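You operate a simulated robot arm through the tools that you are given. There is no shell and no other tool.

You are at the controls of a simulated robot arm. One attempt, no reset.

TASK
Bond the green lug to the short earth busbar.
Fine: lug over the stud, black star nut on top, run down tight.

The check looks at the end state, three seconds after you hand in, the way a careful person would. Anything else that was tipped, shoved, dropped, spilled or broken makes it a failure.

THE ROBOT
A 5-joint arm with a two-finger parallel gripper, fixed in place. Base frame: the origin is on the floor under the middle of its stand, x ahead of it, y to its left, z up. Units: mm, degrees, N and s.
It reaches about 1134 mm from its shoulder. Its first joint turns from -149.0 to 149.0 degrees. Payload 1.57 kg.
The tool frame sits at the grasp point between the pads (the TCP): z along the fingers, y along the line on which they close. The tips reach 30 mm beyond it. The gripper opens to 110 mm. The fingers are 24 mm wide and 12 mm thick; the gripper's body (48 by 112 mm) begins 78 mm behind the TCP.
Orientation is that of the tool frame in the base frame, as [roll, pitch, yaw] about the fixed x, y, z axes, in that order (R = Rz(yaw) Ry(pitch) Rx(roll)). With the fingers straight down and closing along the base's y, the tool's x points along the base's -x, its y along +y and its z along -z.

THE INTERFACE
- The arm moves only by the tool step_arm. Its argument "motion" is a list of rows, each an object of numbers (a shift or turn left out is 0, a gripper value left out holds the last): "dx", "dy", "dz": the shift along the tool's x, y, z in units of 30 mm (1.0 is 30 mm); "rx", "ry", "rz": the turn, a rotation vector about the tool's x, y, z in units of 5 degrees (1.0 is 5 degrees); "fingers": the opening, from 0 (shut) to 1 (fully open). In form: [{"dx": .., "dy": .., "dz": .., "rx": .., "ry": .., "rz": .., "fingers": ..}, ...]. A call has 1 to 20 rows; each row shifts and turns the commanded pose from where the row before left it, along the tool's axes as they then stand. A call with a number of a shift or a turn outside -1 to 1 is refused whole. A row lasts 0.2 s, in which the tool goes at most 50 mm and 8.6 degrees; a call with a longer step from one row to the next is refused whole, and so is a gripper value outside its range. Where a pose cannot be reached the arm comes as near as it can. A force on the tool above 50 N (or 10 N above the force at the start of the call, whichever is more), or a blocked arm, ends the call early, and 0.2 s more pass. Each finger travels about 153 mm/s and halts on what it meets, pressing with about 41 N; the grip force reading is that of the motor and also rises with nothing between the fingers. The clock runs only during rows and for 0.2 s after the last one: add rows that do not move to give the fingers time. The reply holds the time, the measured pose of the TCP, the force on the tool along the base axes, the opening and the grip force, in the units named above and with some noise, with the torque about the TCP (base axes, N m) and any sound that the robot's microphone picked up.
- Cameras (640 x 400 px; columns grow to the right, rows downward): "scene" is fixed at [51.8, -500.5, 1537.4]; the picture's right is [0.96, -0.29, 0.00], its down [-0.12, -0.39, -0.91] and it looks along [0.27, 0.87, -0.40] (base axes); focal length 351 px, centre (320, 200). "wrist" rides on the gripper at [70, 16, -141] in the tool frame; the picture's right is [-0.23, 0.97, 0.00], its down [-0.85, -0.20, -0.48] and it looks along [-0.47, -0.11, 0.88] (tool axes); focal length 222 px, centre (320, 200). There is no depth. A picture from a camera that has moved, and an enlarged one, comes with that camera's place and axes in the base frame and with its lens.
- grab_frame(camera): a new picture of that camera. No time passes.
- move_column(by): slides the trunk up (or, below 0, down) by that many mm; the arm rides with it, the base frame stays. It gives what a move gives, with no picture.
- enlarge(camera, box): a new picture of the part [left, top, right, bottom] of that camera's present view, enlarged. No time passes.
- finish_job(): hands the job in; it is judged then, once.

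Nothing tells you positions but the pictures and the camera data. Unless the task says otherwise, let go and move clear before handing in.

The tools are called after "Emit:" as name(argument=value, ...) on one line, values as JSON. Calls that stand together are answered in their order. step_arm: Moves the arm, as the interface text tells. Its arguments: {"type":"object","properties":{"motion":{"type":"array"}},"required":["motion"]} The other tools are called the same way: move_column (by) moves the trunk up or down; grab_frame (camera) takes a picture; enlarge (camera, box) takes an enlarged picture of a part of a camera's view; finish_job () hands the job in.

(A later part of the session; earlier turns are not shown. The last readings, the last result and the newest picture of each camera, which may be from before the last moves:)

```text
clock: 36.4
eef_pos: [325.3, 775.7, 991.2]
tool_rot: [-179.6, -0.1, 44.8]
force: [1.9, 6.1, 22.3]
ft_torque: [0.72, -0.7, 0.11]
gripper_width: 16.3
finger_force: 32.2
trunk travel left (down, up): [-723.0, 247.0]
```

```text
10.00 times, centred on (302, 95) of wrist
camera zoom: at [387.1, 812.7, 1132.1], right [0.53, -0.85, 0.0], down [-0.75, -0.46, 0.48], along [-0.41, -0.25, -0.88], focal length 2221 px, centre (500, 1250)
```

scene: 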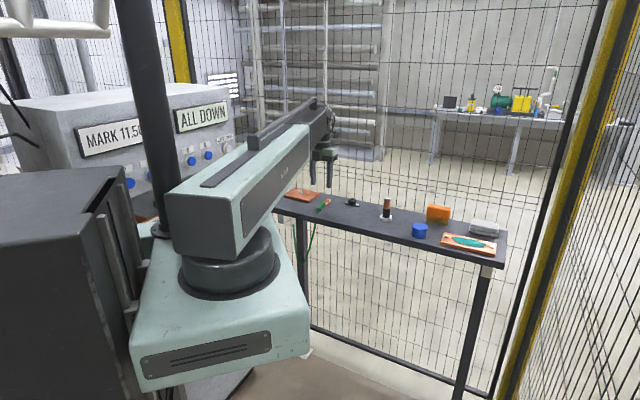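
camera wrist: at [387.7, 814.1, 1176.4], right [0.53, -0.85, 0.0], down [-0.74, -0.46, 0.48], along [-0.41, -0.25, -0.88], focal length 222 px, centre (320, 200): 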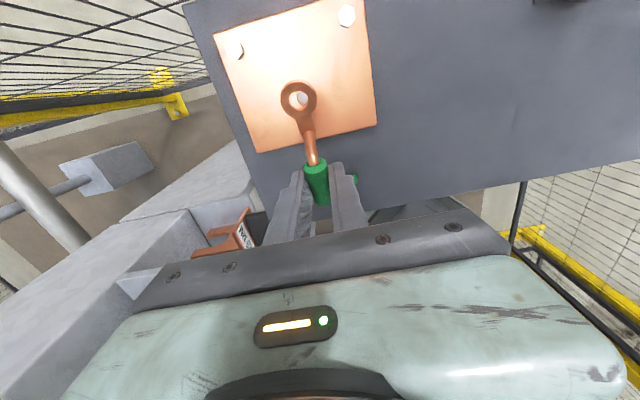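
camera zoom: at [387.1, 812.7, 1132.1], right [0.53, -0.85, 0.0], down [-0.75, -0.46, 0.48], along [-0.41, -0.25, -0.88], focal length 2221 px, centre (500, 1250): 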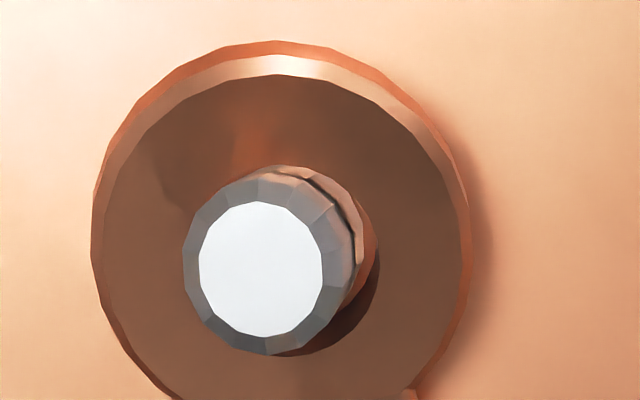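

Contact at 22 N came earlier than I expected. Before pressing further I'll look closely at what is touching.

Emit:
enlarge(camera="scene", box=[294, 186, 306, 194])

Emit:
enlarge(camera="wrist", box=[270, 90, 350, 180])

Emit:
enlarge(camera="scene", box=[280, 175, 320, 200])

```text
16.00 times, centred on (300, 190) of scene
camera zoom: at [51.8, -500.5, 1537.4], right [0.96, -0.29, 0.0], down [-0.12, -0.39, -0.91], along [0.27, 0.87, -0.4], focal length 5622 px, centre (640, 360)
```

zoom: 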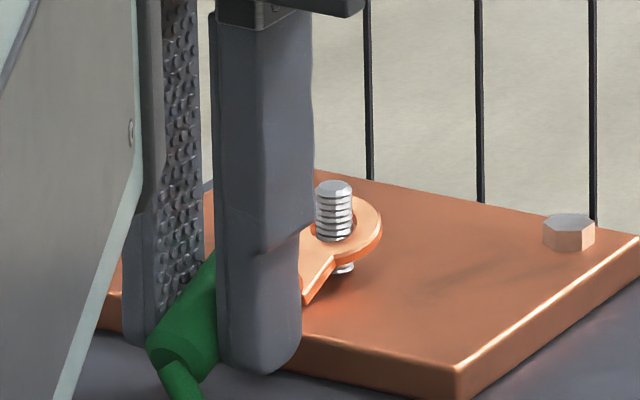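

```text
4.44 times, centred on (310, 135) of wrist
camera zoom: at [387.1, 812.7, 1132.1], right [0.53, -0.85, 0.0], down [-0.75, -0.46, 0.48], along [-0.41, -0.25, -0.88], focal length 987 px, centre (364, 489)
```

zoom: 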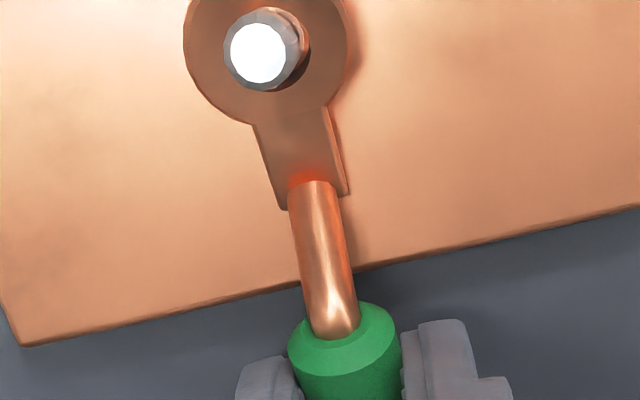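

```text
16.00 times, centred on (300, 188) of scene
camera zoom: at [51.8, -500.5, 1537.4], right [0.96, -0.29, 0.0], down [-0.12, -0.39, -0.91], along [0.27, 0.87, -0.4], focal length 5622 px, centre (640, 400)
```

zoom: 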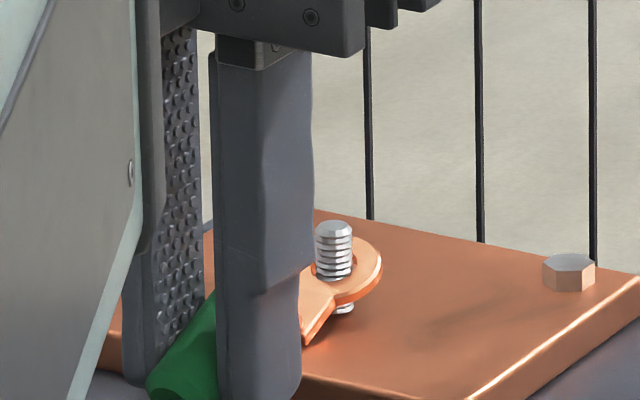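

The lug's tongue is angled up about 20°, so its heel has reached the plate first, and the torque readings agree. It is down, so I'll relieve the pressing force slightly and then let go gently.

Emit:
move_column(by=1.8)

Emit:
enlarge(camera="wrist", box=[270, 75, 334, 115])

```text
clock: 37.0
eef_pos: [324.2, 776.2, 991.4]
tool_rot: [-179.8, 0.1, 45.0]
force: [-0.4, -0.8, 1.5]
ft_torque: [0.04, -0.04, 0.02]
gripper_width: 16.5
finger_force: 31.9
trunk travel left (down, up): [-725.0, 245.0]
```

```text
10.00 times, centred on (302, 95) of wrist
camera zoom: at [387.3, 813.1, 1132.1], right [0.53, -0.85, 0.0], down [-0.74, -0.46, 0.48], along [-0.41, -0.25, -0.88], focal length 2221 px, centre (500, 1250)
```

zoom: 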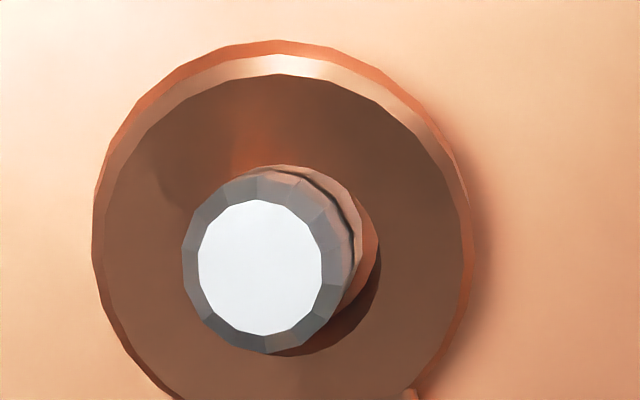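

Emit:
step_arm(motion=[{"fingers": 0.14}, {"fingers": 0.15}, {"fingers": 0.155}, {"fingers": 0.16}, {"fingers": 0.165}, {"fingers": 0.17}, {"fingers": 0.18}, {"fingers": 0.2}, {"fingers": 0.25}, {"fingers": 0.3}, {"fingers": 0.4}, {"fingers": 0.5}, {}, {}])

Emit:
grab_frame(camera="wrist")

Emit:
enlarge(camera="wrist", box=[240, 70, 400, 170])

Emit:
enlarge(camera="scene", box=[280, 175, 320, 200])

```text
clock: 40.0
eef_pos: [325.3, 777.1, 991.7]
tool_rot: [-179.8, 0.1, 44.9]
force: [0.2, -0.2, -0.2]
ft_torque: [0.0, 0.01, 0.02]
gripper_width: 54.7
finger_force: 0.0
trunk travel left (down, up): [-725.0, 245.0]
```

```text
taken
camera wrist: at [387.6, 813.6, 1132.2], right [0.53, -0.85, 0.0], down [-0.74, -0.46, 0.48], along [-0.41, -0.25, -0.88], focal length 222 px, centre (320, 200)
```

wrist: 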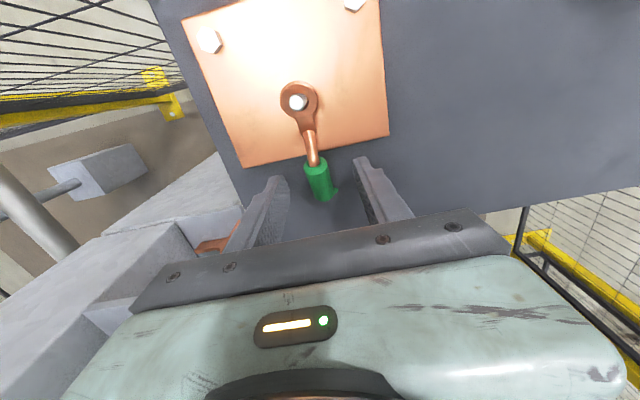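

```text
4.00 times, centred on (320, 120) of wrist
camera zoom: at [387.6, 813.6, 1132.2], right [0.53, -0.85, 0.0], down [-0.74, -0.46, 0.48], along [-0.41, -0.25, -0.88], focal length 888 px, centre (320, 520)
```

zoom: 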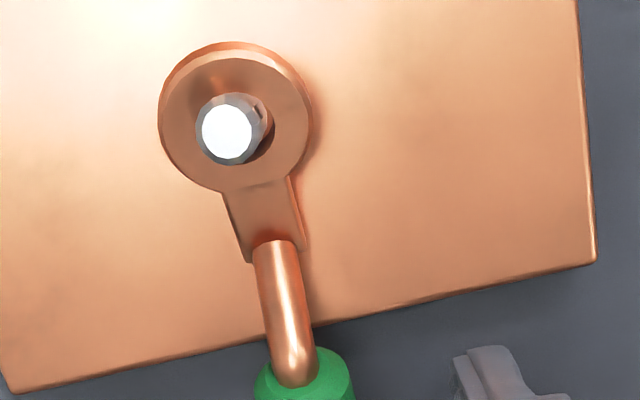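

```text
16.00 times, centred on (300, 188) of scene
camera zoom: at [51.8, -500.5, 1537.4], right [0.96, -0.29, 0.0], down [-0.12, -0.39, -0.91], along [0.27, 0.87, -0.4], focal length 5622 px, centre (640, 400)
```

zoom: 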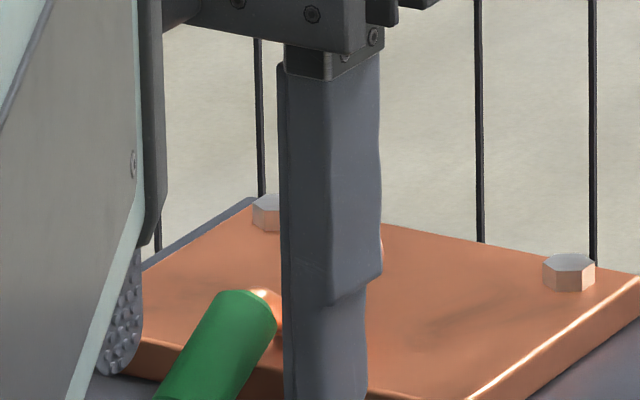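

The lug is released and hangs on the stud, tipped a little. I'll rise clear and look at it.

Emit:
move_column(by=110)

Emit:
enlarge(camera="wrist", box=[240, 50, 400, 150])

Emit:
enlarge(camera="scene", box=[276, 175, 324, 205])

Emit:
grab_frame(camera="scene")

```text
clock: 41.4
eef_pos: [324.3, 776.8, 1101.8]
tool_rot: [-179.8, 0.1, 44.9]
force: [-0.7, 0.2, 0.6]
ft_torque: [0.0, 0.01, 0.0]
gripper_width: 55.2
finger_force: 0.0
trunk travel left (down, up): [-835.0, 135.0]
```

```text
4.00 times, centred on (320, 100) of wrist
camera zoom: at [387.6, 813.7, 1242.1], right [0.53, -0.85, 0.0], down [-0.74, -0.46, 0.48], along [-0.41, -0.25, -0.88], focal length 888 px, centre (320, 600)
```

zoom: 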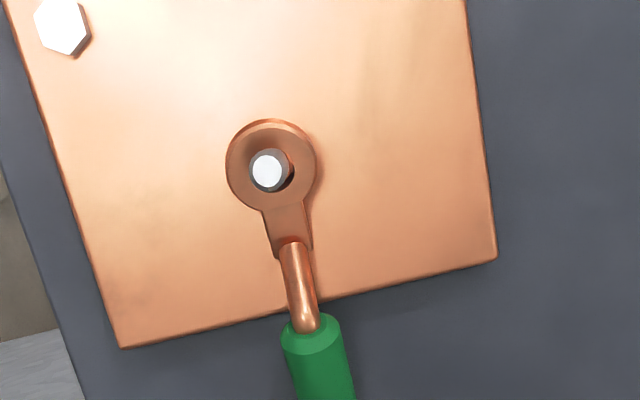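

```text
13.33 times, centred on (300, 190) of scene
camera zoom: at [51.8, -500.5, 1537.4], right [0.96, -0.29, 0.0], down [-0.12, -0.39, -0.91], along [0.27, 0.87, -0.4], focal length 4685 px, centre (587, 333)
```

zoom: 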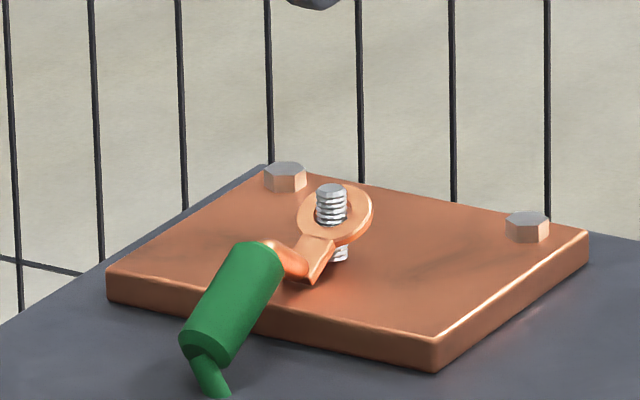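

```text
taken
```

scene: 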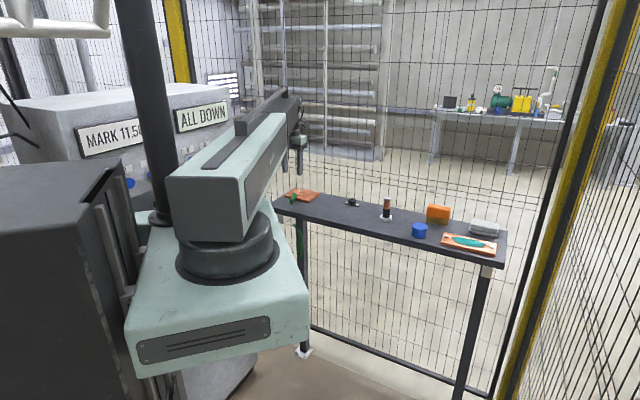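

The ring is threaded over the stud and stable. Next is the nut. I'll turn the tool to yaw −45° so the fingers close between the two holder bolts, then move over the nut.

Emit:
step_arm(motion=[{"rz": 1}, {"rz": 1}, {"rz": 1}, {"rz": 1}, {"rz": 1}, {"rz": 1}, {"rz": 1}, {"rz": 1}, {"rz": 1}, {"rz": 1}, {"rz": 1}, {"rz": 1}, {"rz": 1}, {"rz": 1}, {"rz": 1}, {"rz": 1}, {"rz": 1}, {"rz": 1}, {}])

Emit:
step_arm(motion=[{"dx": 0.919, "dy": -0.383}, {"dx": 0.919, "dy": -0.383}, {"dx": 0.919, "dy": -0.383}, {"dx": 0.919, "dy": -0.383}, {"dx": 0.919, "dy": -0.383}, {"dx": 0.919, "dy": -0.383}, {"dx": 0.919, "dy": -0.383}, {"dx": 0.919, "dy": -0.383}, {}, {}])

Emit:
grab_frame(camera="wrist")

Emit:
grab_frame(camera="scene")

```text
clock: 45.4
eef_pos: [325.3, 776.8, 1101.2]
tool_rot: [179.9, 0.2, -45.2]
force: [-0.1, -0.6, -0.4]
ft_torque: [0.02, 0.01, -0.02]
gripper_width: 55.1
finger_force: 0.1
trunk travel left (down, up): [-835.0, 135.0]
```

```text
clock: 47.6
eef_pos: [546.5, 685.2, 1101.4]
tool_rot: [179.9, 0.2, -45.1]
force: [-0.2, 0.2, -0.2]
ft_torque: [0.0, -0.04, -0.03]
gripper_width: 54.9
finger_force: 0.1
trunk travel left (down, up): [-835.0, 135.0]
```

```text
taken
camera wrist: at [585.4, 622.9, 1242.1], right [-0.85, -0.53, 0.0], down [-0.46, 0.75, 0.48], along [-0.26, 0.41, -0.88], focal length 222 px, centre (320, 200)
```

wrist: 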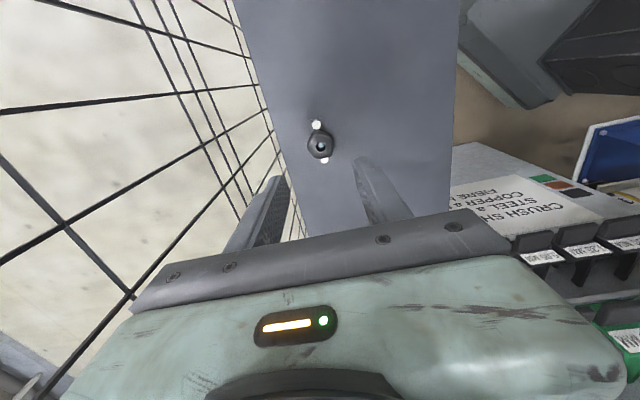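

```text
taken
```

scene: 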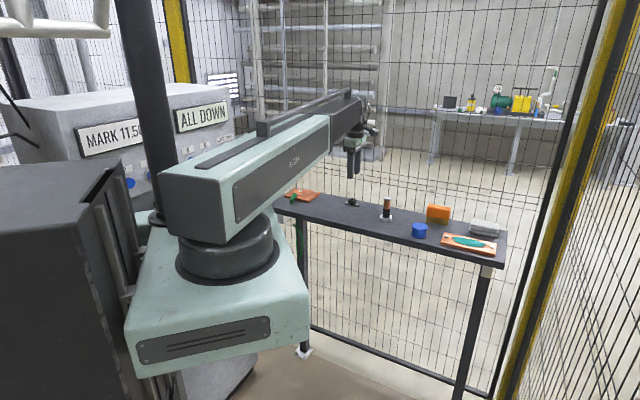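

Emit:
enlarge(camera="wrist", box=[280, 110, 360, 160])

Emit:
enlarge(camera="scene", box=[336, 188, 368, 208])

```text
8.00 times, centred on (320, 135) of wrist
camera zoom: at [585.4, 622.9, 1242.1], right [-0.85, -0.53, 0.0], down [-0.46, 0.75, 0.48], along [-0.26, 0.41, -0.88], focal length 1777 px, centre (320, 720)
```

zoom: 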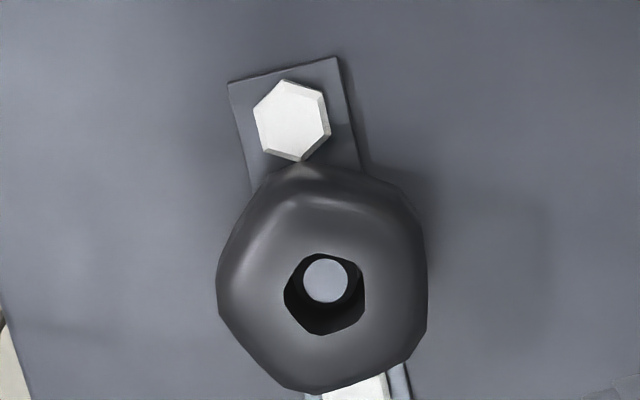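

```text
16.00 times, centred on (352, 198) of scene
camera zoom: at [51.8, -500.5, 1537.4], right [0.96, -0.29, 0.0], down [-0.12, -0.39, -0.91], along [0.27, 0.87, -0.4], focal length 5622 px, centre (-192, 232)
```

zoom: 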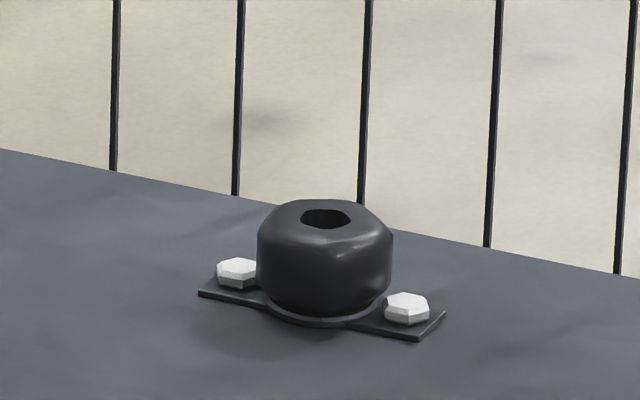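

The tool is centred over the nut within about 0.5 mm, with finger tracks clear of the two bolts. I'll come down in two steps.

Emit:
move_column(by=-95)

Emit:
grab_frame(camera="wrist")

Emit:
enlarge(camera="scene", box=[332, 180, 372, 205])

```text
clock: 48.9
eef_pos: [546.4, 684.5, 1006.5]
tool_rot: [179.9, 0.1, -45.1]
force: [0.8, -0.1, -1.2]
ft_torque: [-0.03, 0.04, 0.02]
gripper_width: 55.0
finger_force: 0.0
trunk travel left (down, up): [-740.0, 230.0]
```

```text
taken
camera wrist: at [585.3, 622.9, 1147.2], right [-0.85, -0.53, 0.0], down [-0.46, 0.75, 0.48], along [-0.26, 0.41, -0.88], focal length 222 px, centre (320, 200)
```

wrist: 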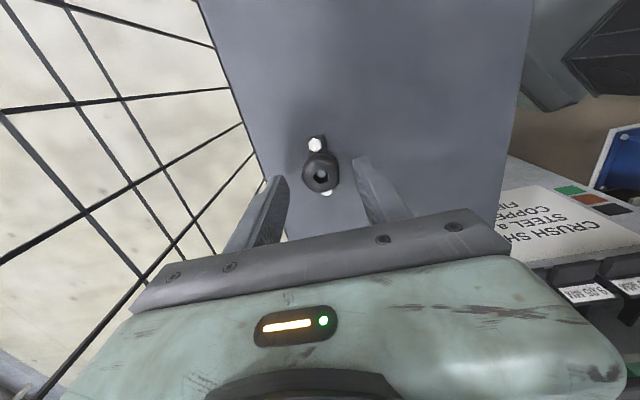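

```text
16.00 times, centred on (352, 192) of scene
camera zoom: at [51.8, -500.5, 1537.4], right [0.96, -0.29, 0.0], down [-0.12, -0.39, -0.91], along [0.27, 0.87, -0.4], focal length 5622 px, centre (-192, 320)
```

zoom: 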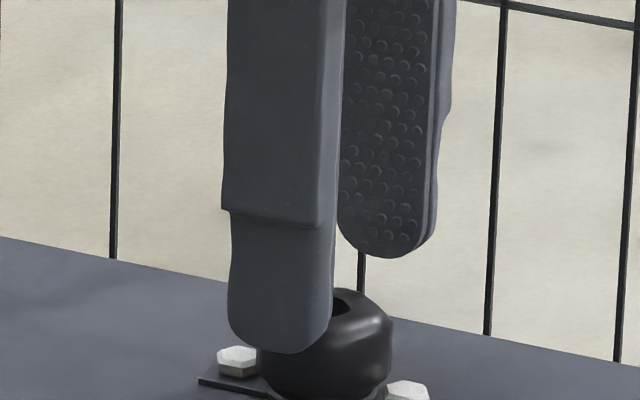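

Emit:
move_column(by=-20)

Emit:
enlarge(camera="wrist", box=[256, 140, 384, 220])

Emit:
enlarge(camera="scene", box=[332, 185, 372, 210])

```text
clock: 49.5
eef_pos: [546.3, 684.7, 986.1]
tool_rot: [179.9, 0.2, -45.1]
force: [-0.4, -0.1, 0.4]
ft_torque: [-0.03, -0.01, 0.03]
gripper_width: 55.1
finger_force: 0.0
trunk travel left (down, up): [-720.0, 250.0]
```

```text
5.00 times, centred on (320, 180) of wrist
camera zoom: at [585.3, 622.9, 1127.1], right [-0.85, -0.53, 0.0], down [-0.46, 0.75, 0.48], along [-0.26, 0.41, -0.88], focal length 1111 px, centre (320, 300)
```

zoom: 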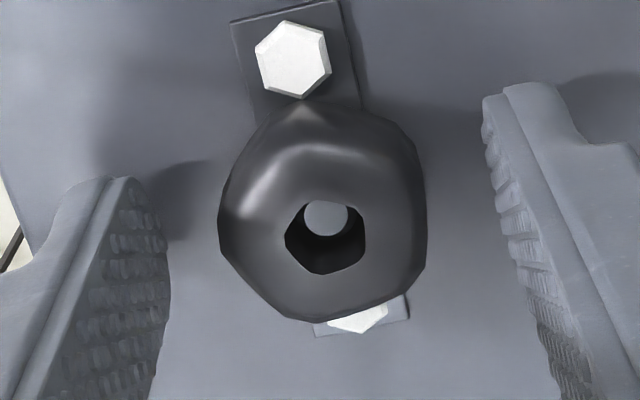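

```text
16.00 times, centred on (352, 198) of scene
camera zoom: at [51.8, -500.5, 1537.4], right [0.96, -0.29, 0.0], down [-0.12, -0.39, -0.91], along [0.27, 0.87, -0.4], focal length 5622 px, centre (-192, 240)
```

zoom: 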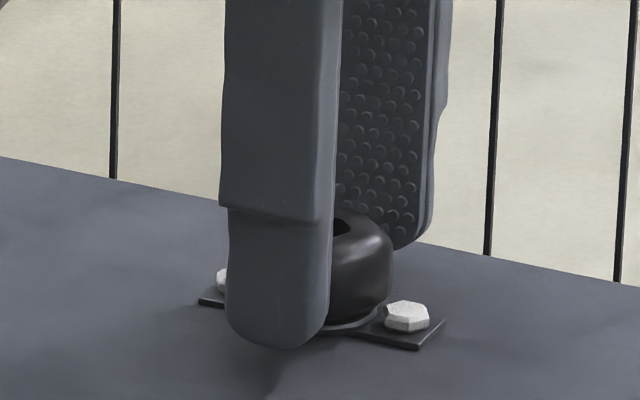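

The nut sits about 1.5 mm off centre along the finger width, so I'll shift for that and then close gently.

Emit:
step_arm(motion=[{"dx": -0.05}, {}, {}])

Emit:
enlarge(camera="wrist", box=[288, 155, 352, 195])

```text
clock: 50.3
eef_pos: [546.1, 685.8, 987.2]
tool_rot: [179.9, 0.2, -45.0]
force: [0.0, -0.2, -0.5]
ft_torque: [0.02, 0.02, 0.03]
gripper_width: 54.9
finger_force: 0.0
trunk travel left (down, up): [-720.0, 250.0]
```

```text
10.00 times, centred on (320, 175) of wrist
camera zoom: at [584.5, 624.3, 1127.1], right [-0.85, -0.53, 0.0], down [-0.46, 0.75, 0.48], along [-0.26, 0.41, -0.88], focal length 2221 px, centre (320, 450)
```

zoom: 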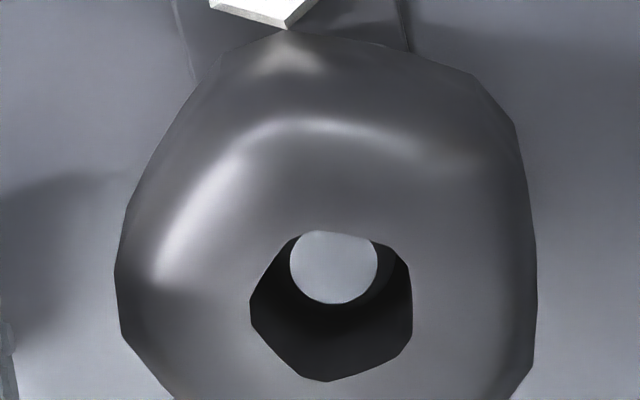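

Emit:
step_arm(motion=[{"fingers": 0.42}, {"fingers": 0.38}, {"fingers": 0.35}, {"fingers": 0.33}, {"fingers": 0.31}, {"fingers": 0.29}, {"fingers": 0.25}, {"fingers": 0.15}, {"fingers": 0.0}, {}, {}])

Emit:
enlarge(camera="wrist", box=[288, 155, 352, 195])

Emit:
enlarge(camera="scene", box=[332, 185, 372, 210])

```text
clock: 52.7
eef_pos: [546.1, 686.1, 986.8]
tool_rot: [-180.0, 0.2, -45.2]
force: [-1.4, 0.0, 2.3]
ft_torque: [0.06, -0.03, -0.03]
gripper_width: 28.1
finger_force: 38.7
trunk travel left (down, up): [-720.0, 250.0]
```

```text
10.00 times, centred on (320, 175) of wrist
camera zoom: at [584.5, 624.2, 1127.3], right [-0.85, -0.53, 0.0], down [-0.46, 0.75, 0.48], along [-0.26, 0.41, -0.88], focal length 2221 px, centre (320, 450)
```

zoom: 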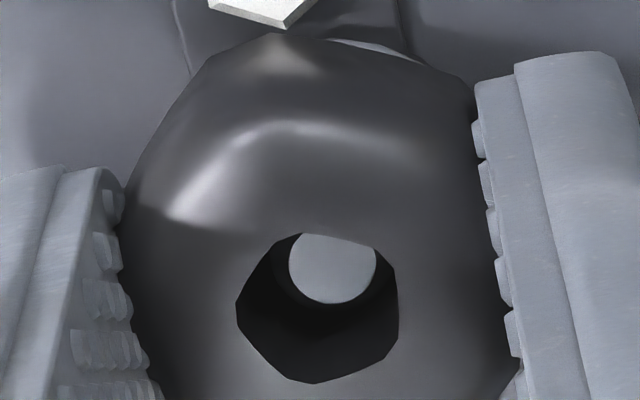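

```text
16.00 times, centred on (352, 198) of scene
camera zoom: at [51.8, -500.5, 1537.4], right [0.96, -0.29, 0.0], down [-0.12, -0.39, -0.91], along [0.27, 0.87, -0.4], focal length 5622 px, centre (-192, 240)
```

zoom: 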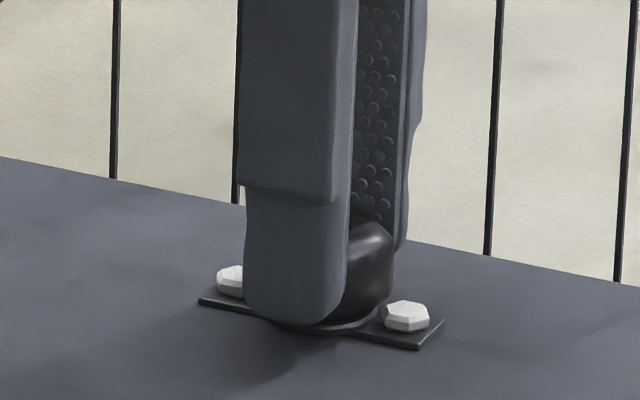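

The nut is gripped at 28 mm. I'll lift it off its pin.

Emit:
move_column(by=12)

Emit:
enlarge(camera="scene", box=[332, 180, 372, 205])

```text
clock: 53.3
eef_pos: [545.8, 686.1, 998.2]
tool_rot: [179.9, 0.1, -45.1]
force: [0.0, 0.0, -0.9]
ft_torque: [0.03, 0.03, 0.02]
gripper_width: 28.2
finger_force: 39.3
trunk travel left (down, up): [-732.0, 238.0]
```

```text
16.00 times, centred on (352, 192) of scene
camera zoom: at [51.8, -500.5, 1537.4], right [0.96, -0.29, 0.0], down [-0.12, -0.39, -0.91], along [0.27, 0.87, -0.4], focal length 5622 px, centre (-192, 320)
```

zoom: 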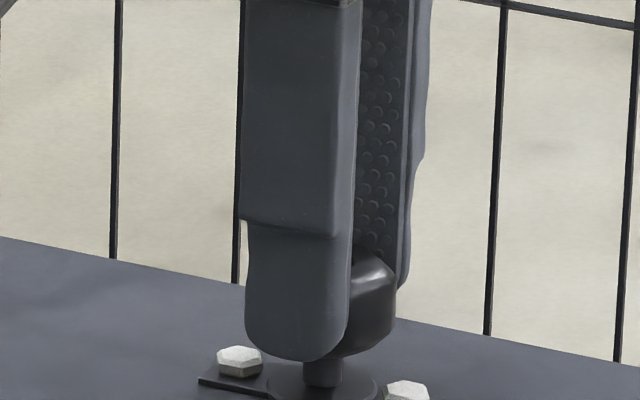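

Emit:
move_column(by=70)

Emit:
enlarge(camera="scene", box=[328, 160, 376, 205])

Emit:
grab_frame(camera="wrist")

```text
clock: 54.4
eef_pos: [545.5, 687.2, 1069.1]
tool_rot: [179.9, 0.2, -45.1]
force: [-0.1, 0.3, 0.2]
ft_torque: [0.02, -0.01, -0.02]
gripper_width: 28.1
finger_force: 38.1
trunk travel left (down, up): [-802.0, 168.0]
```

```text
8.89 times, centred on (352, 182) of scene
camera zoom: at [51.8, -500.5, 1537.4], right [0.96, -0.29, 0.0], down [-0.12, -0.39, -0.91], along [0.27, 0.87, -0.4], focal length 3123 px, centre (36, 356)
```

zoom: 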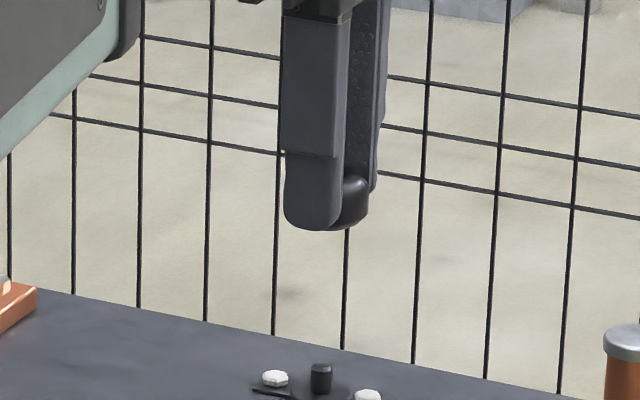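

```text
taken
camera wrist: at [584.6, 624.4, 1209.0], right [-0.85, -0.53, 0.0], down [-0.46, 0.75, 0.48], along [-0.26, 0.41, -0.88], focal length 222 px, centre (320, 200)
```

wrist: 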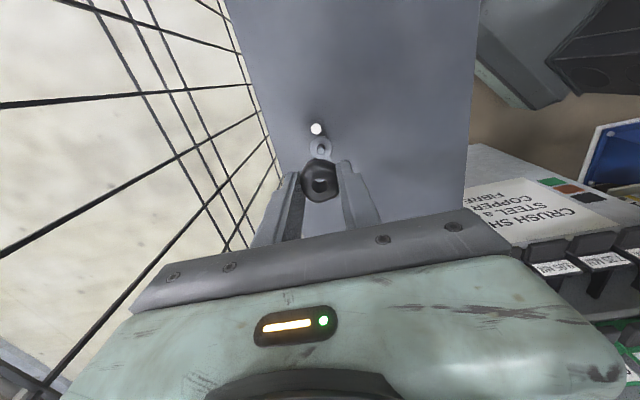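

The nut is secure and clear of the pin. I'll carry it over the stud at a safe height and then turn the tool to yaw 405° for the start of a long tightening stroke.

Emit:
step_arm(motion=[{"dx": -0.9125, "dy": 0.127}, {"dx": -0.9125, "dy": 0.127}, {"dx": -0.9125, "dy": 0.127}, {"dx": -0.9125, "dy": 0.127}, {"dx": -0.9125, "dy": 0.127}, {"dx": -0.9125, "dy": 0.127}, {"dx": -0.9125, "dy": 0.127}, {"dx": -0.9125, "dy": 0.127}, {}])

Emit:
step_arm(motion=[{"rz": -1}, {"rz": -1}, {"rz": -1}, {"rz": -1}, {"rz": -1}, {"rz": -1}, {"rz": -1}, {"rz": -1}, {"rz": -1}, {"rz": -1}, {"rz": -1}, {"rz": -1}, {"rz": -1}, {"rz": -1}, {"rz": -1}, {"rz": -1}, {"rz": -1}, {"rz": -1}, {}, {}])

Emit:
grab_frame(camera="wrist")

Emit:
enlarge(camera="scene", box=[276, 160, 324, 205])

```text
clock: 56.4
eef_pos: [369.7, 821.0, 1068.0]
tool_rot: [179.9, 0.3, -45.1]
force: [-0.8, 0.0, 0.0]
ft_torque: [0.02, -0.02, -0.02]
gripper_width: 28.3
finger_force: 38.5
trunk travel left (down, up): [-802.0, 168.0]
```

```text
clock: 60.0
eef_pos: [367.6, 813.8, 1072.2]
tool_rot: [-179.9, 0.3, 36.9]
force: [-12.9, -25.0, 3.4]
ft_torque: [3.94, -2.37, -1.5]
gripper_width: 28.2
finger_force: 38.3
trunk travel left (down, up): [-802.0, 168.0]
stopped in row 17: the force on the tool passed its limit at 56 N (the readings are from after the stop); the commanded pose is now the measured one
```

```text
taken
camera wrist: at [434.0, 841.3, 1212.2], right [0.4, -0.92, 0.0], down [-0.8, -0.35, 0.48], along [-0.44, -0.19, -0.88], focal length 222 px, centre (320, 200)
```

wrist: 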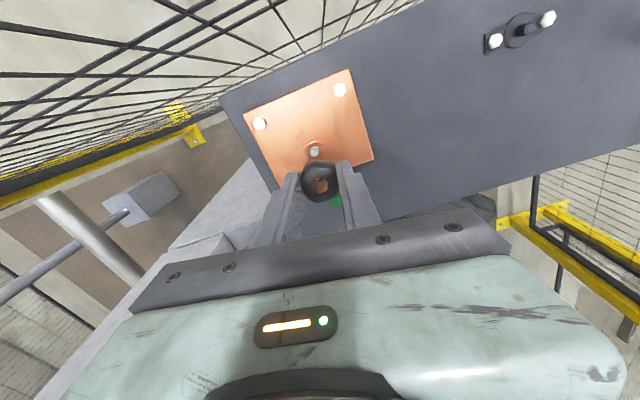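

```text
8.89 times, centred on (300, 182) of scene
camera zoom: at [51.8, -500.5, 1537.4], right [0.96, -0.29, 0.0], down [-0.12, -0.39, -0.91], along [0.27, 0.87, -0.4], focal length 3123 px, centre (498, 356)
```

zoom: 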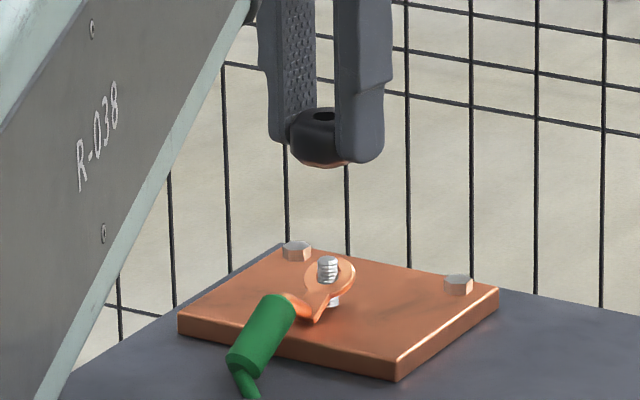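

The wrist camera housing brushed the fence behind the bench when it pointed that way; the fence is fixed. I'll back away now and keep the camera off the fence side from here on, using yaw 90–355 only.

Emit:
step_arm(motion=[{"dx": -0.3}, {"rz": 1}, {"rz": 1}, {"rz": 1}, {"rz": 1}, {"rz": 1}, {"rz": 1}, {"rz": 1}, {"rz": 1}, {"rz": 0.5}, {}, {}])

Emit:
grab_frame(camera="wrist")

Emit:
grab_frame(camera="scene")

```text
clock: 62.6
eef_pos: [361.9, 811.3, 1068.6]
tool_rot: [179.7, 0.2, -5.5]
force: [0.2, 0.1, -0.7]
ft_torque: [0.02, -0.02, -0.01]
gripper_width: 28.0
finger_force: 38.6
trunk travel left (down, up): [-802.0, 168.0]
```

```text
taken
camera wrist: at [431.6, 787.8, 1209.1], right [-0.32, -0.95, 0.0], down [-0.83, 0.28, 0.48], along [-0.46, 0.15, -0.88], focal length 222 px, centre (320, 200)
```

wrist: 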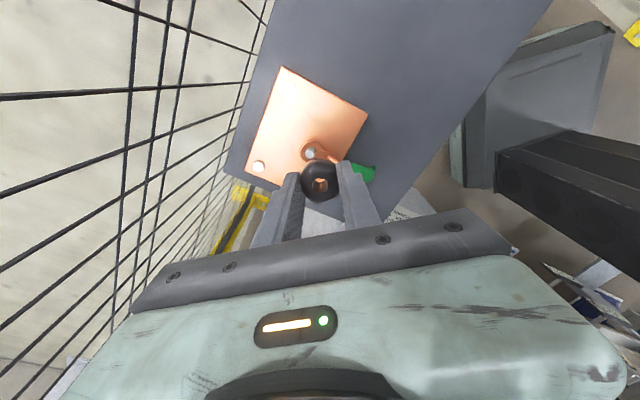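

```text
taken
```

scene: 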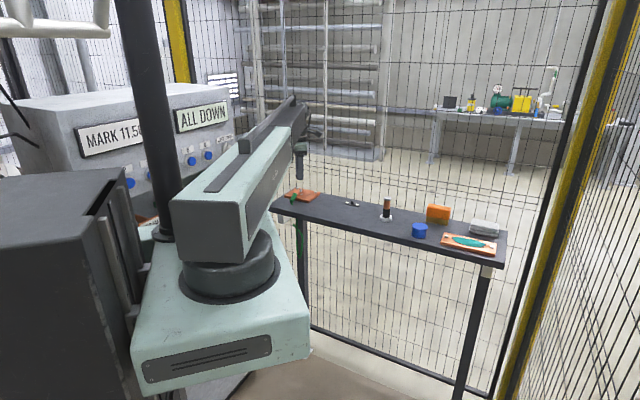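

Emit:
enlarge(camera="wrist", box=[272, 130, 368, 210])

Emit:
enlarge(camera="wrist", box=[288, 130, 352, 170])

Emit:
enlarge(camera="scene", box=[280, 168, 320, 203])

```text
5.00 times, centred on (320, 170) of wrist
camera zoom: at [431.6, 787.8, 1209.1], right [-0.32, -0.95, 0.0], down [-0.83, 0.28, 0.48], along [-0.46, 0.15, -0.88], focal length 1111 px, centre (320, 350)
```

zoom: 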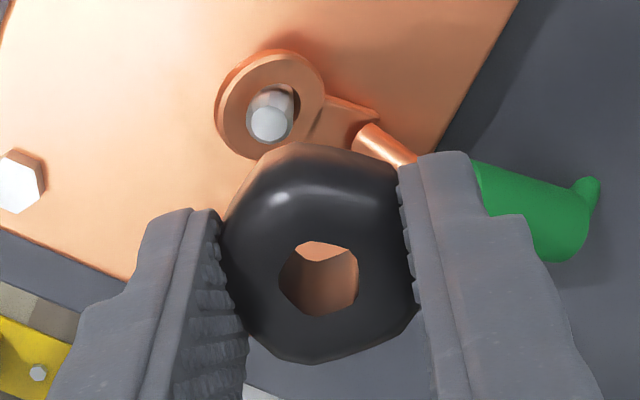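

```text
10.00 times, centred on (320, 150) of wrist
camera zoom: at [431.6, 787.8, 1209.1], right [-0.32, -0.95, 0.0], down [-0.83, 0.28, 0.48], along [-0.46, 0.15, -0.88], focal length 2221 px, centre (320, 700)
```

zoom: 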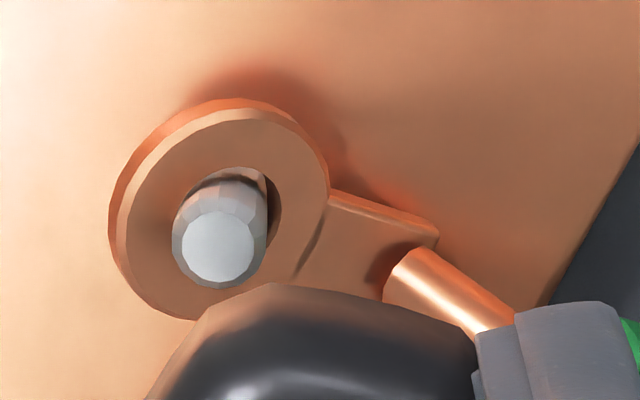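

```text
11.43 times, centred on (300, 186) of scene
camera zoom: at [51.8, -500.5, 1537.4], right [0.96, -0.29, 0.0], down [-0.12, -0.39, -0.91], along [0.27, 0.87, -0.4], focal length 4016 px, centre (549, 366)
```

zoom: 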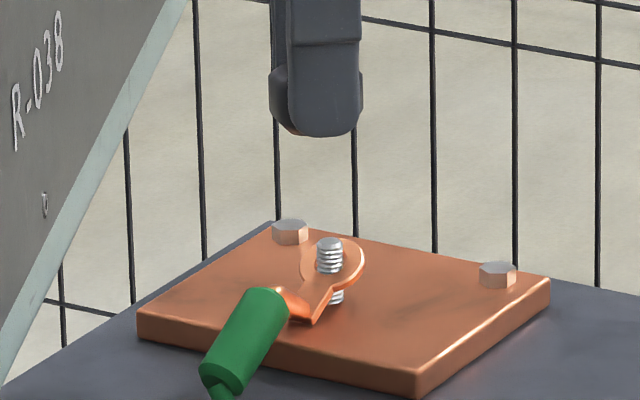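

Emit:
step_arm(motion=[{"dx": 0.09, "dy": -0.157}, {"dx": 0.09, "dy": -0.156}, {}, {}])

Emit:
move_column(by=-40)

Emit:
enlarge(camera="wrist", box=[272, 130, 368, 210])

Emit:
enlarge(camera="scene", box=[284, 174, 316, 194])

```text
clock: 63.6
eef_pos: [368.8, 821.6, 1068.6]
tool_rot: [179.8, 0.4, -5.4]
force: [0.7, -0.4, 0.3]
ft_torque: [-0.02, 0.0, -0.01]
gripper_width: 27.7
finger_force: 38.9
trunk travel left (down, up): [-802.0, 168.0]
```

```text
clock: 64.4
eef_pos: [368.5, 818.8, 1027.6]
tool_rot: [179.8, 0.3, -5.4]
force: [-0.4, -0.5, -0.7]
ft_torque: [-0.03, 0.0, 0.01]
gripper_width: 28.2
finger_force: 38.4
trunk travel left (down, up): [-762.0, 208.0]
```

```text
5.00 times, centred on (320, 170) of wrist
camera zoom: at [437.8, 796.4, 1169.1], right [-0.32, -0.95, 0.0], down [-0.83, 0.28, 0.48], along [-0.46, 0.15, -0.88], focal length 1111 px, centre (320, 350)
```

zoom: 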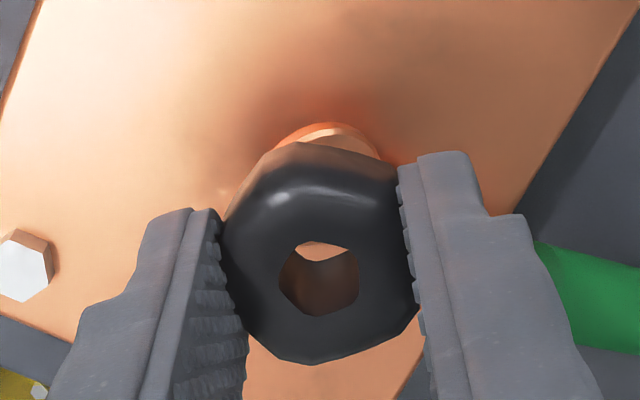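

```text
16.00 times, centred on (300, 184) of scene
camera zoom: at [51.8, -500.5, 1537.4], right [0.96, -0.29, 0.0], down [-0.12, -0.39, -0.91], along [0.27, 0.87, -0.4], focal length 5622 px, centre (640, 456)
```

zoom: 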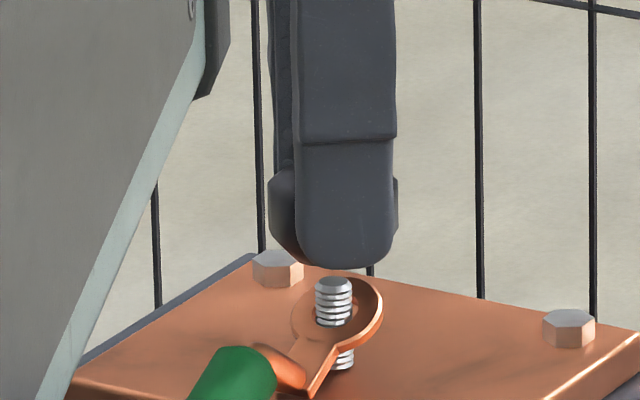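

In the scene view the nut is centred over the stud to within about 0.3 mm. I'll lower until the nut reaches the stud tip.

Emit:
move_column(by=-7)

Emit:
move_column(by=-2)

Emit:
enlarge(camera="scene", box=[284, 174, 316, 194])

Emit:
enlarge(camera="wrist", box=[272, 130, 368, 210])

```text
clock: 65.0
eef_pos: [368.7, 820.8, 1022.1]
tool_rot: [179.8, 0.4, -5.4]
force: [-0.4, 1.0, -0.3]
ft_torque: [0.02, 0.0, -0.03]
gripper_width: 28.0
finger_force: 38.0
trunk travel left (down, up): [-755.0, 215.0]
```

```text
clock: 65.5
eef_pos: [369.0, 820.3, 1019.8]
tool_rot: [179.8, 0.2, -5.4]
force: [-0.1, 0.2, 0.1]
ft_torque: [-0.02, -0.01, 0.0]
gripper_width: 28.0
finger_force: 38.7
trunk travel left (down, up): [-753.0, 217.0]
```

```text
16.00 times, centred on (300, 184) of scene
camera zoom: at [51.8, -500.5, 1537.4], right [0.96, -0.29, 0.0], down [-0.12, -0.39, -0.91], along [0.27, 0.87, -0.4], focal length 5622 px, centre (640, 456)
```

zoom: 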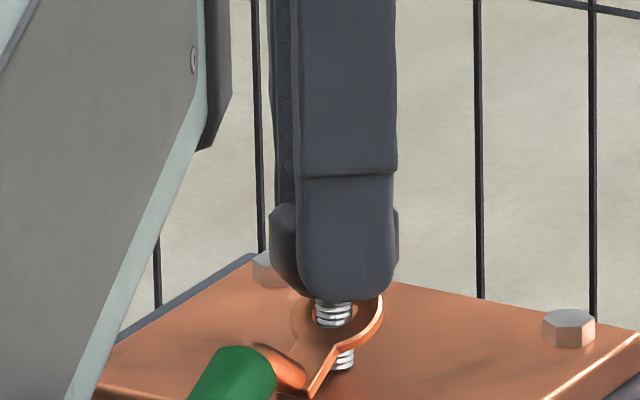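

```text
5.00 times, centred on (320, 170) of wrist
camera zoom: at [437.8, 796.4, 1160.1], right [-0.32, -0.95, 0.0], down [-0.83, 0.28, 0.48], along [-0.46, 0.15, -0.88], focal length 1111 px, centre (320, 350)
```

zoom: 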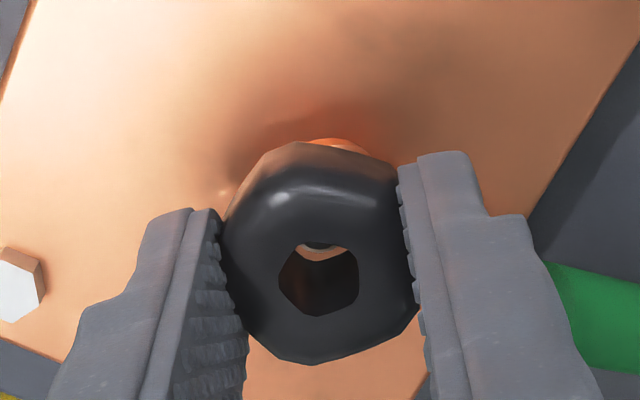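

Emit:
move_column(by=-2)

Emit:
move_column(by=-2)

Emit:
enlarge(camera="wrist", box=[272, 130, 368, 210])

```text
clock: 66.0
eef_pos: [367.6, 820.3, 1018.8]
tool_rot: [179.8, 0.3, -5.4]
force: [-0.3, 0.0, 0.4]
ft_torque: [0.01, 0.01, 0.01]
gripper_width: 28.1
finger_force: 37.8
trunk travel left (down, up): [-751.0, 219.0]
```

```text
clock: 66.5
eef_pos: [369.1, 820.1, 1015.9]
tool_rot: [179.8, 0.3, -5.4]
force: [0.2, 0.1, -0.4]
ft_torque: [0.01, -0.01, 0.0]
gripper_width: 28.1
finger_force: 38.3
trunk travel left (down, up): [-749.0, 221.0]
```

```text
5.00 times, centred on (320, 170) of wrist
camera zoom: at [437.8, 796.4, 1156.1], right [-0.32, -0.95, 0.0], down [-0.83, 0.28, 0.48], along [-0.46, 0.15, -0.88], focal length 1111 px, centre (320, 350)
```

zoom: 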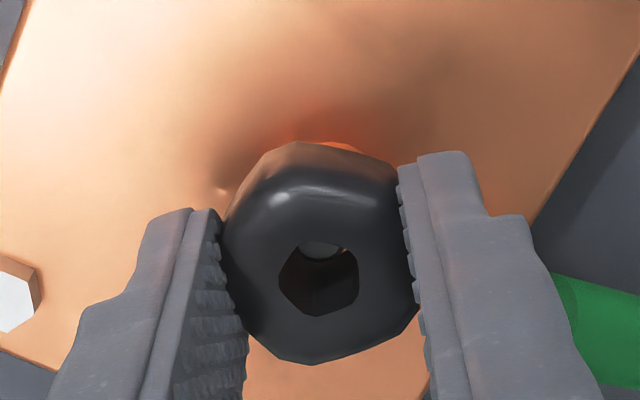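

Emit:
move_column(by=-2)

Emit:
move_column(by=-2)

Emit:
enlarge(camera="wrist", box=[272, 130, 368, 210])

Emit:
enlarge(camera="scene", box=[284, 174, 316, 194])

```text
clock: 67.0
eef_pos: [367.5, 820.2, 1013.4]
tool_rot: [179.7, 0.2, -5.5]
force: [-0.5, 0.0, -0.5]
ft_torque: [0.01, -0.01, 0.0]
gripper_width: 28.1
finger_force: 38.3
trunk travel left (down, up): [-747.0, 223.0]
```

```text
clock: 67.6
eef_pos: [368.3, 820.7, 1012.7]
tool_rot: [179.8, 0.4, -5.4]
force: [0.5, -0.6, 0.3]
ft_torque: [0.02, 0.0, -0.01]
gripper_width: 28.2
finger_force: 38.7
trunk travel left (down, up): [-745.0, 225.0]
```

```text
5.00 times, centred on (320, 170) of wrist
camera zoom: at [437.8, 796.4, 1152.1], right [-0.32, -0.95, 0.0], down [-0.83, 0.28, 0.48], along [-0.46, 0.15, -0.88], focal length 1111 px, centre (320, 350)
```

zoom: 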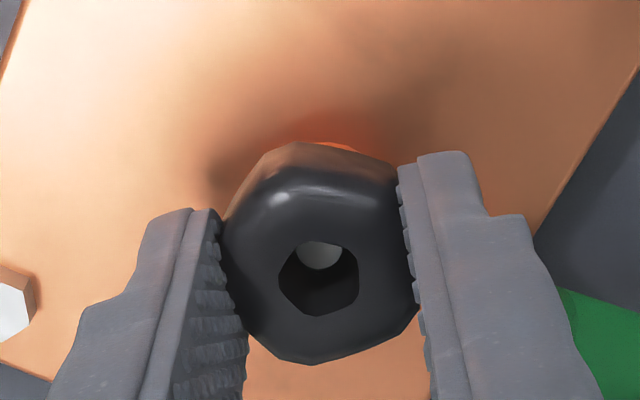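

```text
16.00 times, centred on (300, 184) of scene
camera zoom: at [51.8, -500.5, 1537.4], right [0.96, -0.29, 0.0], down [-0.12, -0.39, -0.91], along [0.27, 0.87, -0.4], focal length 5622 px, centre (640, 456)
```

zoom: 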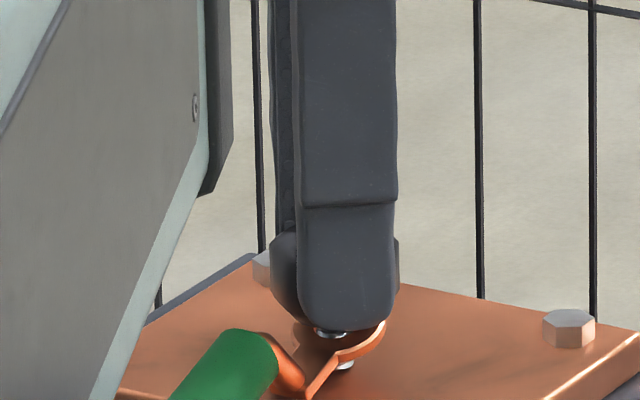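

Emit:
move_column(by=-2)

Emit:
move_column(by=-2)

Emit:
enlarge(camera="wrist", box=[272, 130, 368, 210])

Emit:
enlarge(camera="scene", box=[284, 178, 316, 198])

```text
clock: 68.1
eef_pos: [368.3, 819.1, 1008.7]
tool_rot: [179.8, 0.3, -5.4]
force: [-0.1, 0.4, -0.3]
ft_torque: [0.03, -0.01, 0.01]
gripper_width: 28.1
finger_force: 38.5
trunk travel left (down, up): [-743.0, 227.0]
```

```text
clock: 68.6
eef_pos: [368.4, 820.2, 1007.6]
tool_rot: [179.8, 0.2, -5.4]
force: [-0.6, -0.3, 0.2]
ft_torque: [0.04, 0.0, -0.02]
gripper_width: 28.0
finger_force: 37.9
trunk travel left (down, up): [-741.0, 229.0]
```

```text
5.00 times, centred on (320, 170) of wrist
camera zoom: at [437.8, 796.4, 1148.1], right [-0.32, -0.95, 0.0], down [-0.83, 0.28, 0.48], along [-0.46, 0.15, -0.88], focal length 1111 px, centre (320, 350)
```

zoom: 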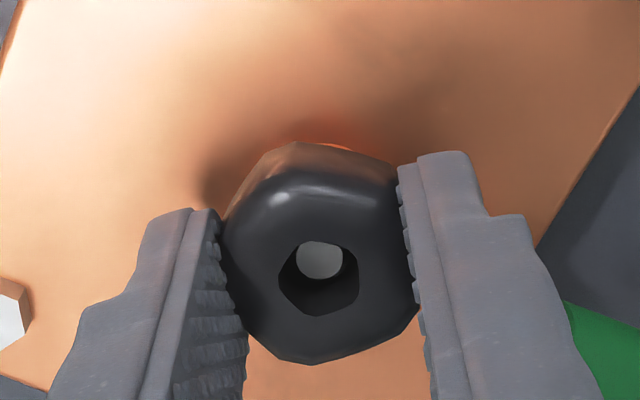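

```text
16.00 times, centred on (300, 188) of scene
camera zoom: at [51.8, -500.5, 1537.4], right [0.96, -0.29, 0.0], down [-0.12, -0.39, -0.91], along [0.27, 0.87, -0.4], focal length 5622 px, centre (640, 392)
```

zoom: 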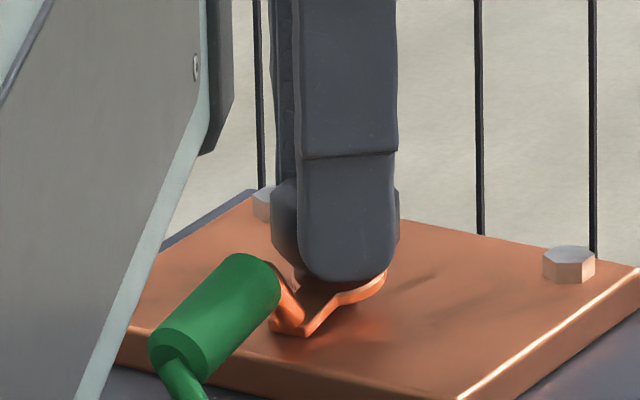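

The nut is around the stud and pressing the ring flat, so the barrel has lifted as expected. I'll keep lowering in small steps.

Emit:
move_column(by=-2)

Emit:
move_column(by=-2)

Emit:
enlarge(camera="wrist", box=[272, 130, 368, 210])

Emit:
enlarge(camera="scene", box=[284, 178, 316, 198])

```text
clock: 69.1
eef_pos: [368.3, 820.4, 1006.0]
tool_rot: [179.8, 0.3, -5.5]
force: [1.0, 0.3, 0.3]
ft_torque: [0.03, 0.03, 0.0]
gripper_width: 28.3
finger_force: 38.5
trunk travel left (down, up): [-739.0, 231.0]
```

```text
clock: 69.6
eef_pos: [369.3, 820.6, 1004.5]
tool_rot: [179.8, 0.3, -5.5]
force: [-0.7, -0.6, -0.4]
ft_torque: [-0.01, -0.02, 0.03]
gripper_width: 28.0
finger_force: 38.6
trunk travel left (down, up): [-737.0, 233.0]
```

```text
5.00 times, centred on (320, 170) of wrist
camera zoom: at [437.9, 796.4, 1144.1], right [-0.32, -0.95, 0.0], down [-0.83, 0.28, 0.48], along [-0.46, 0.15, -0.88], focal length 1111 px, centre (320, 350)
```

zoom: 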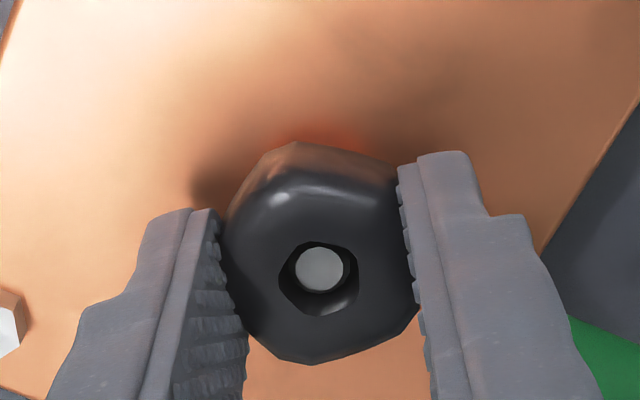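

```text
16.00 times, centred on (300, 188) of scene
camera zoom: at [51.8, -500.5, 1537.4], right [0.96, -0.29, 0.0], down [-0.12, -0.39, -0.91], along [0.27, 0.87, -0.4], focal length 5622 px, centre (640, 392)
```

zoom: 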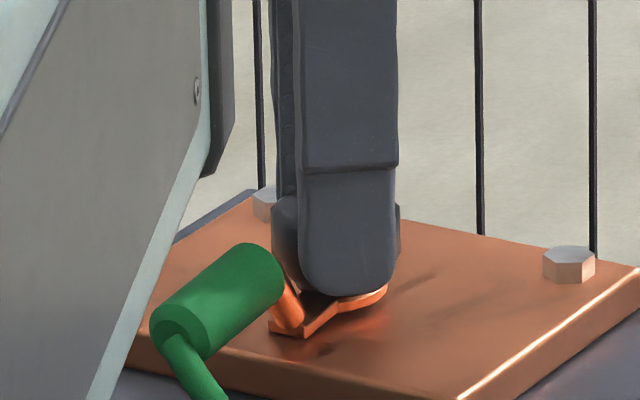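

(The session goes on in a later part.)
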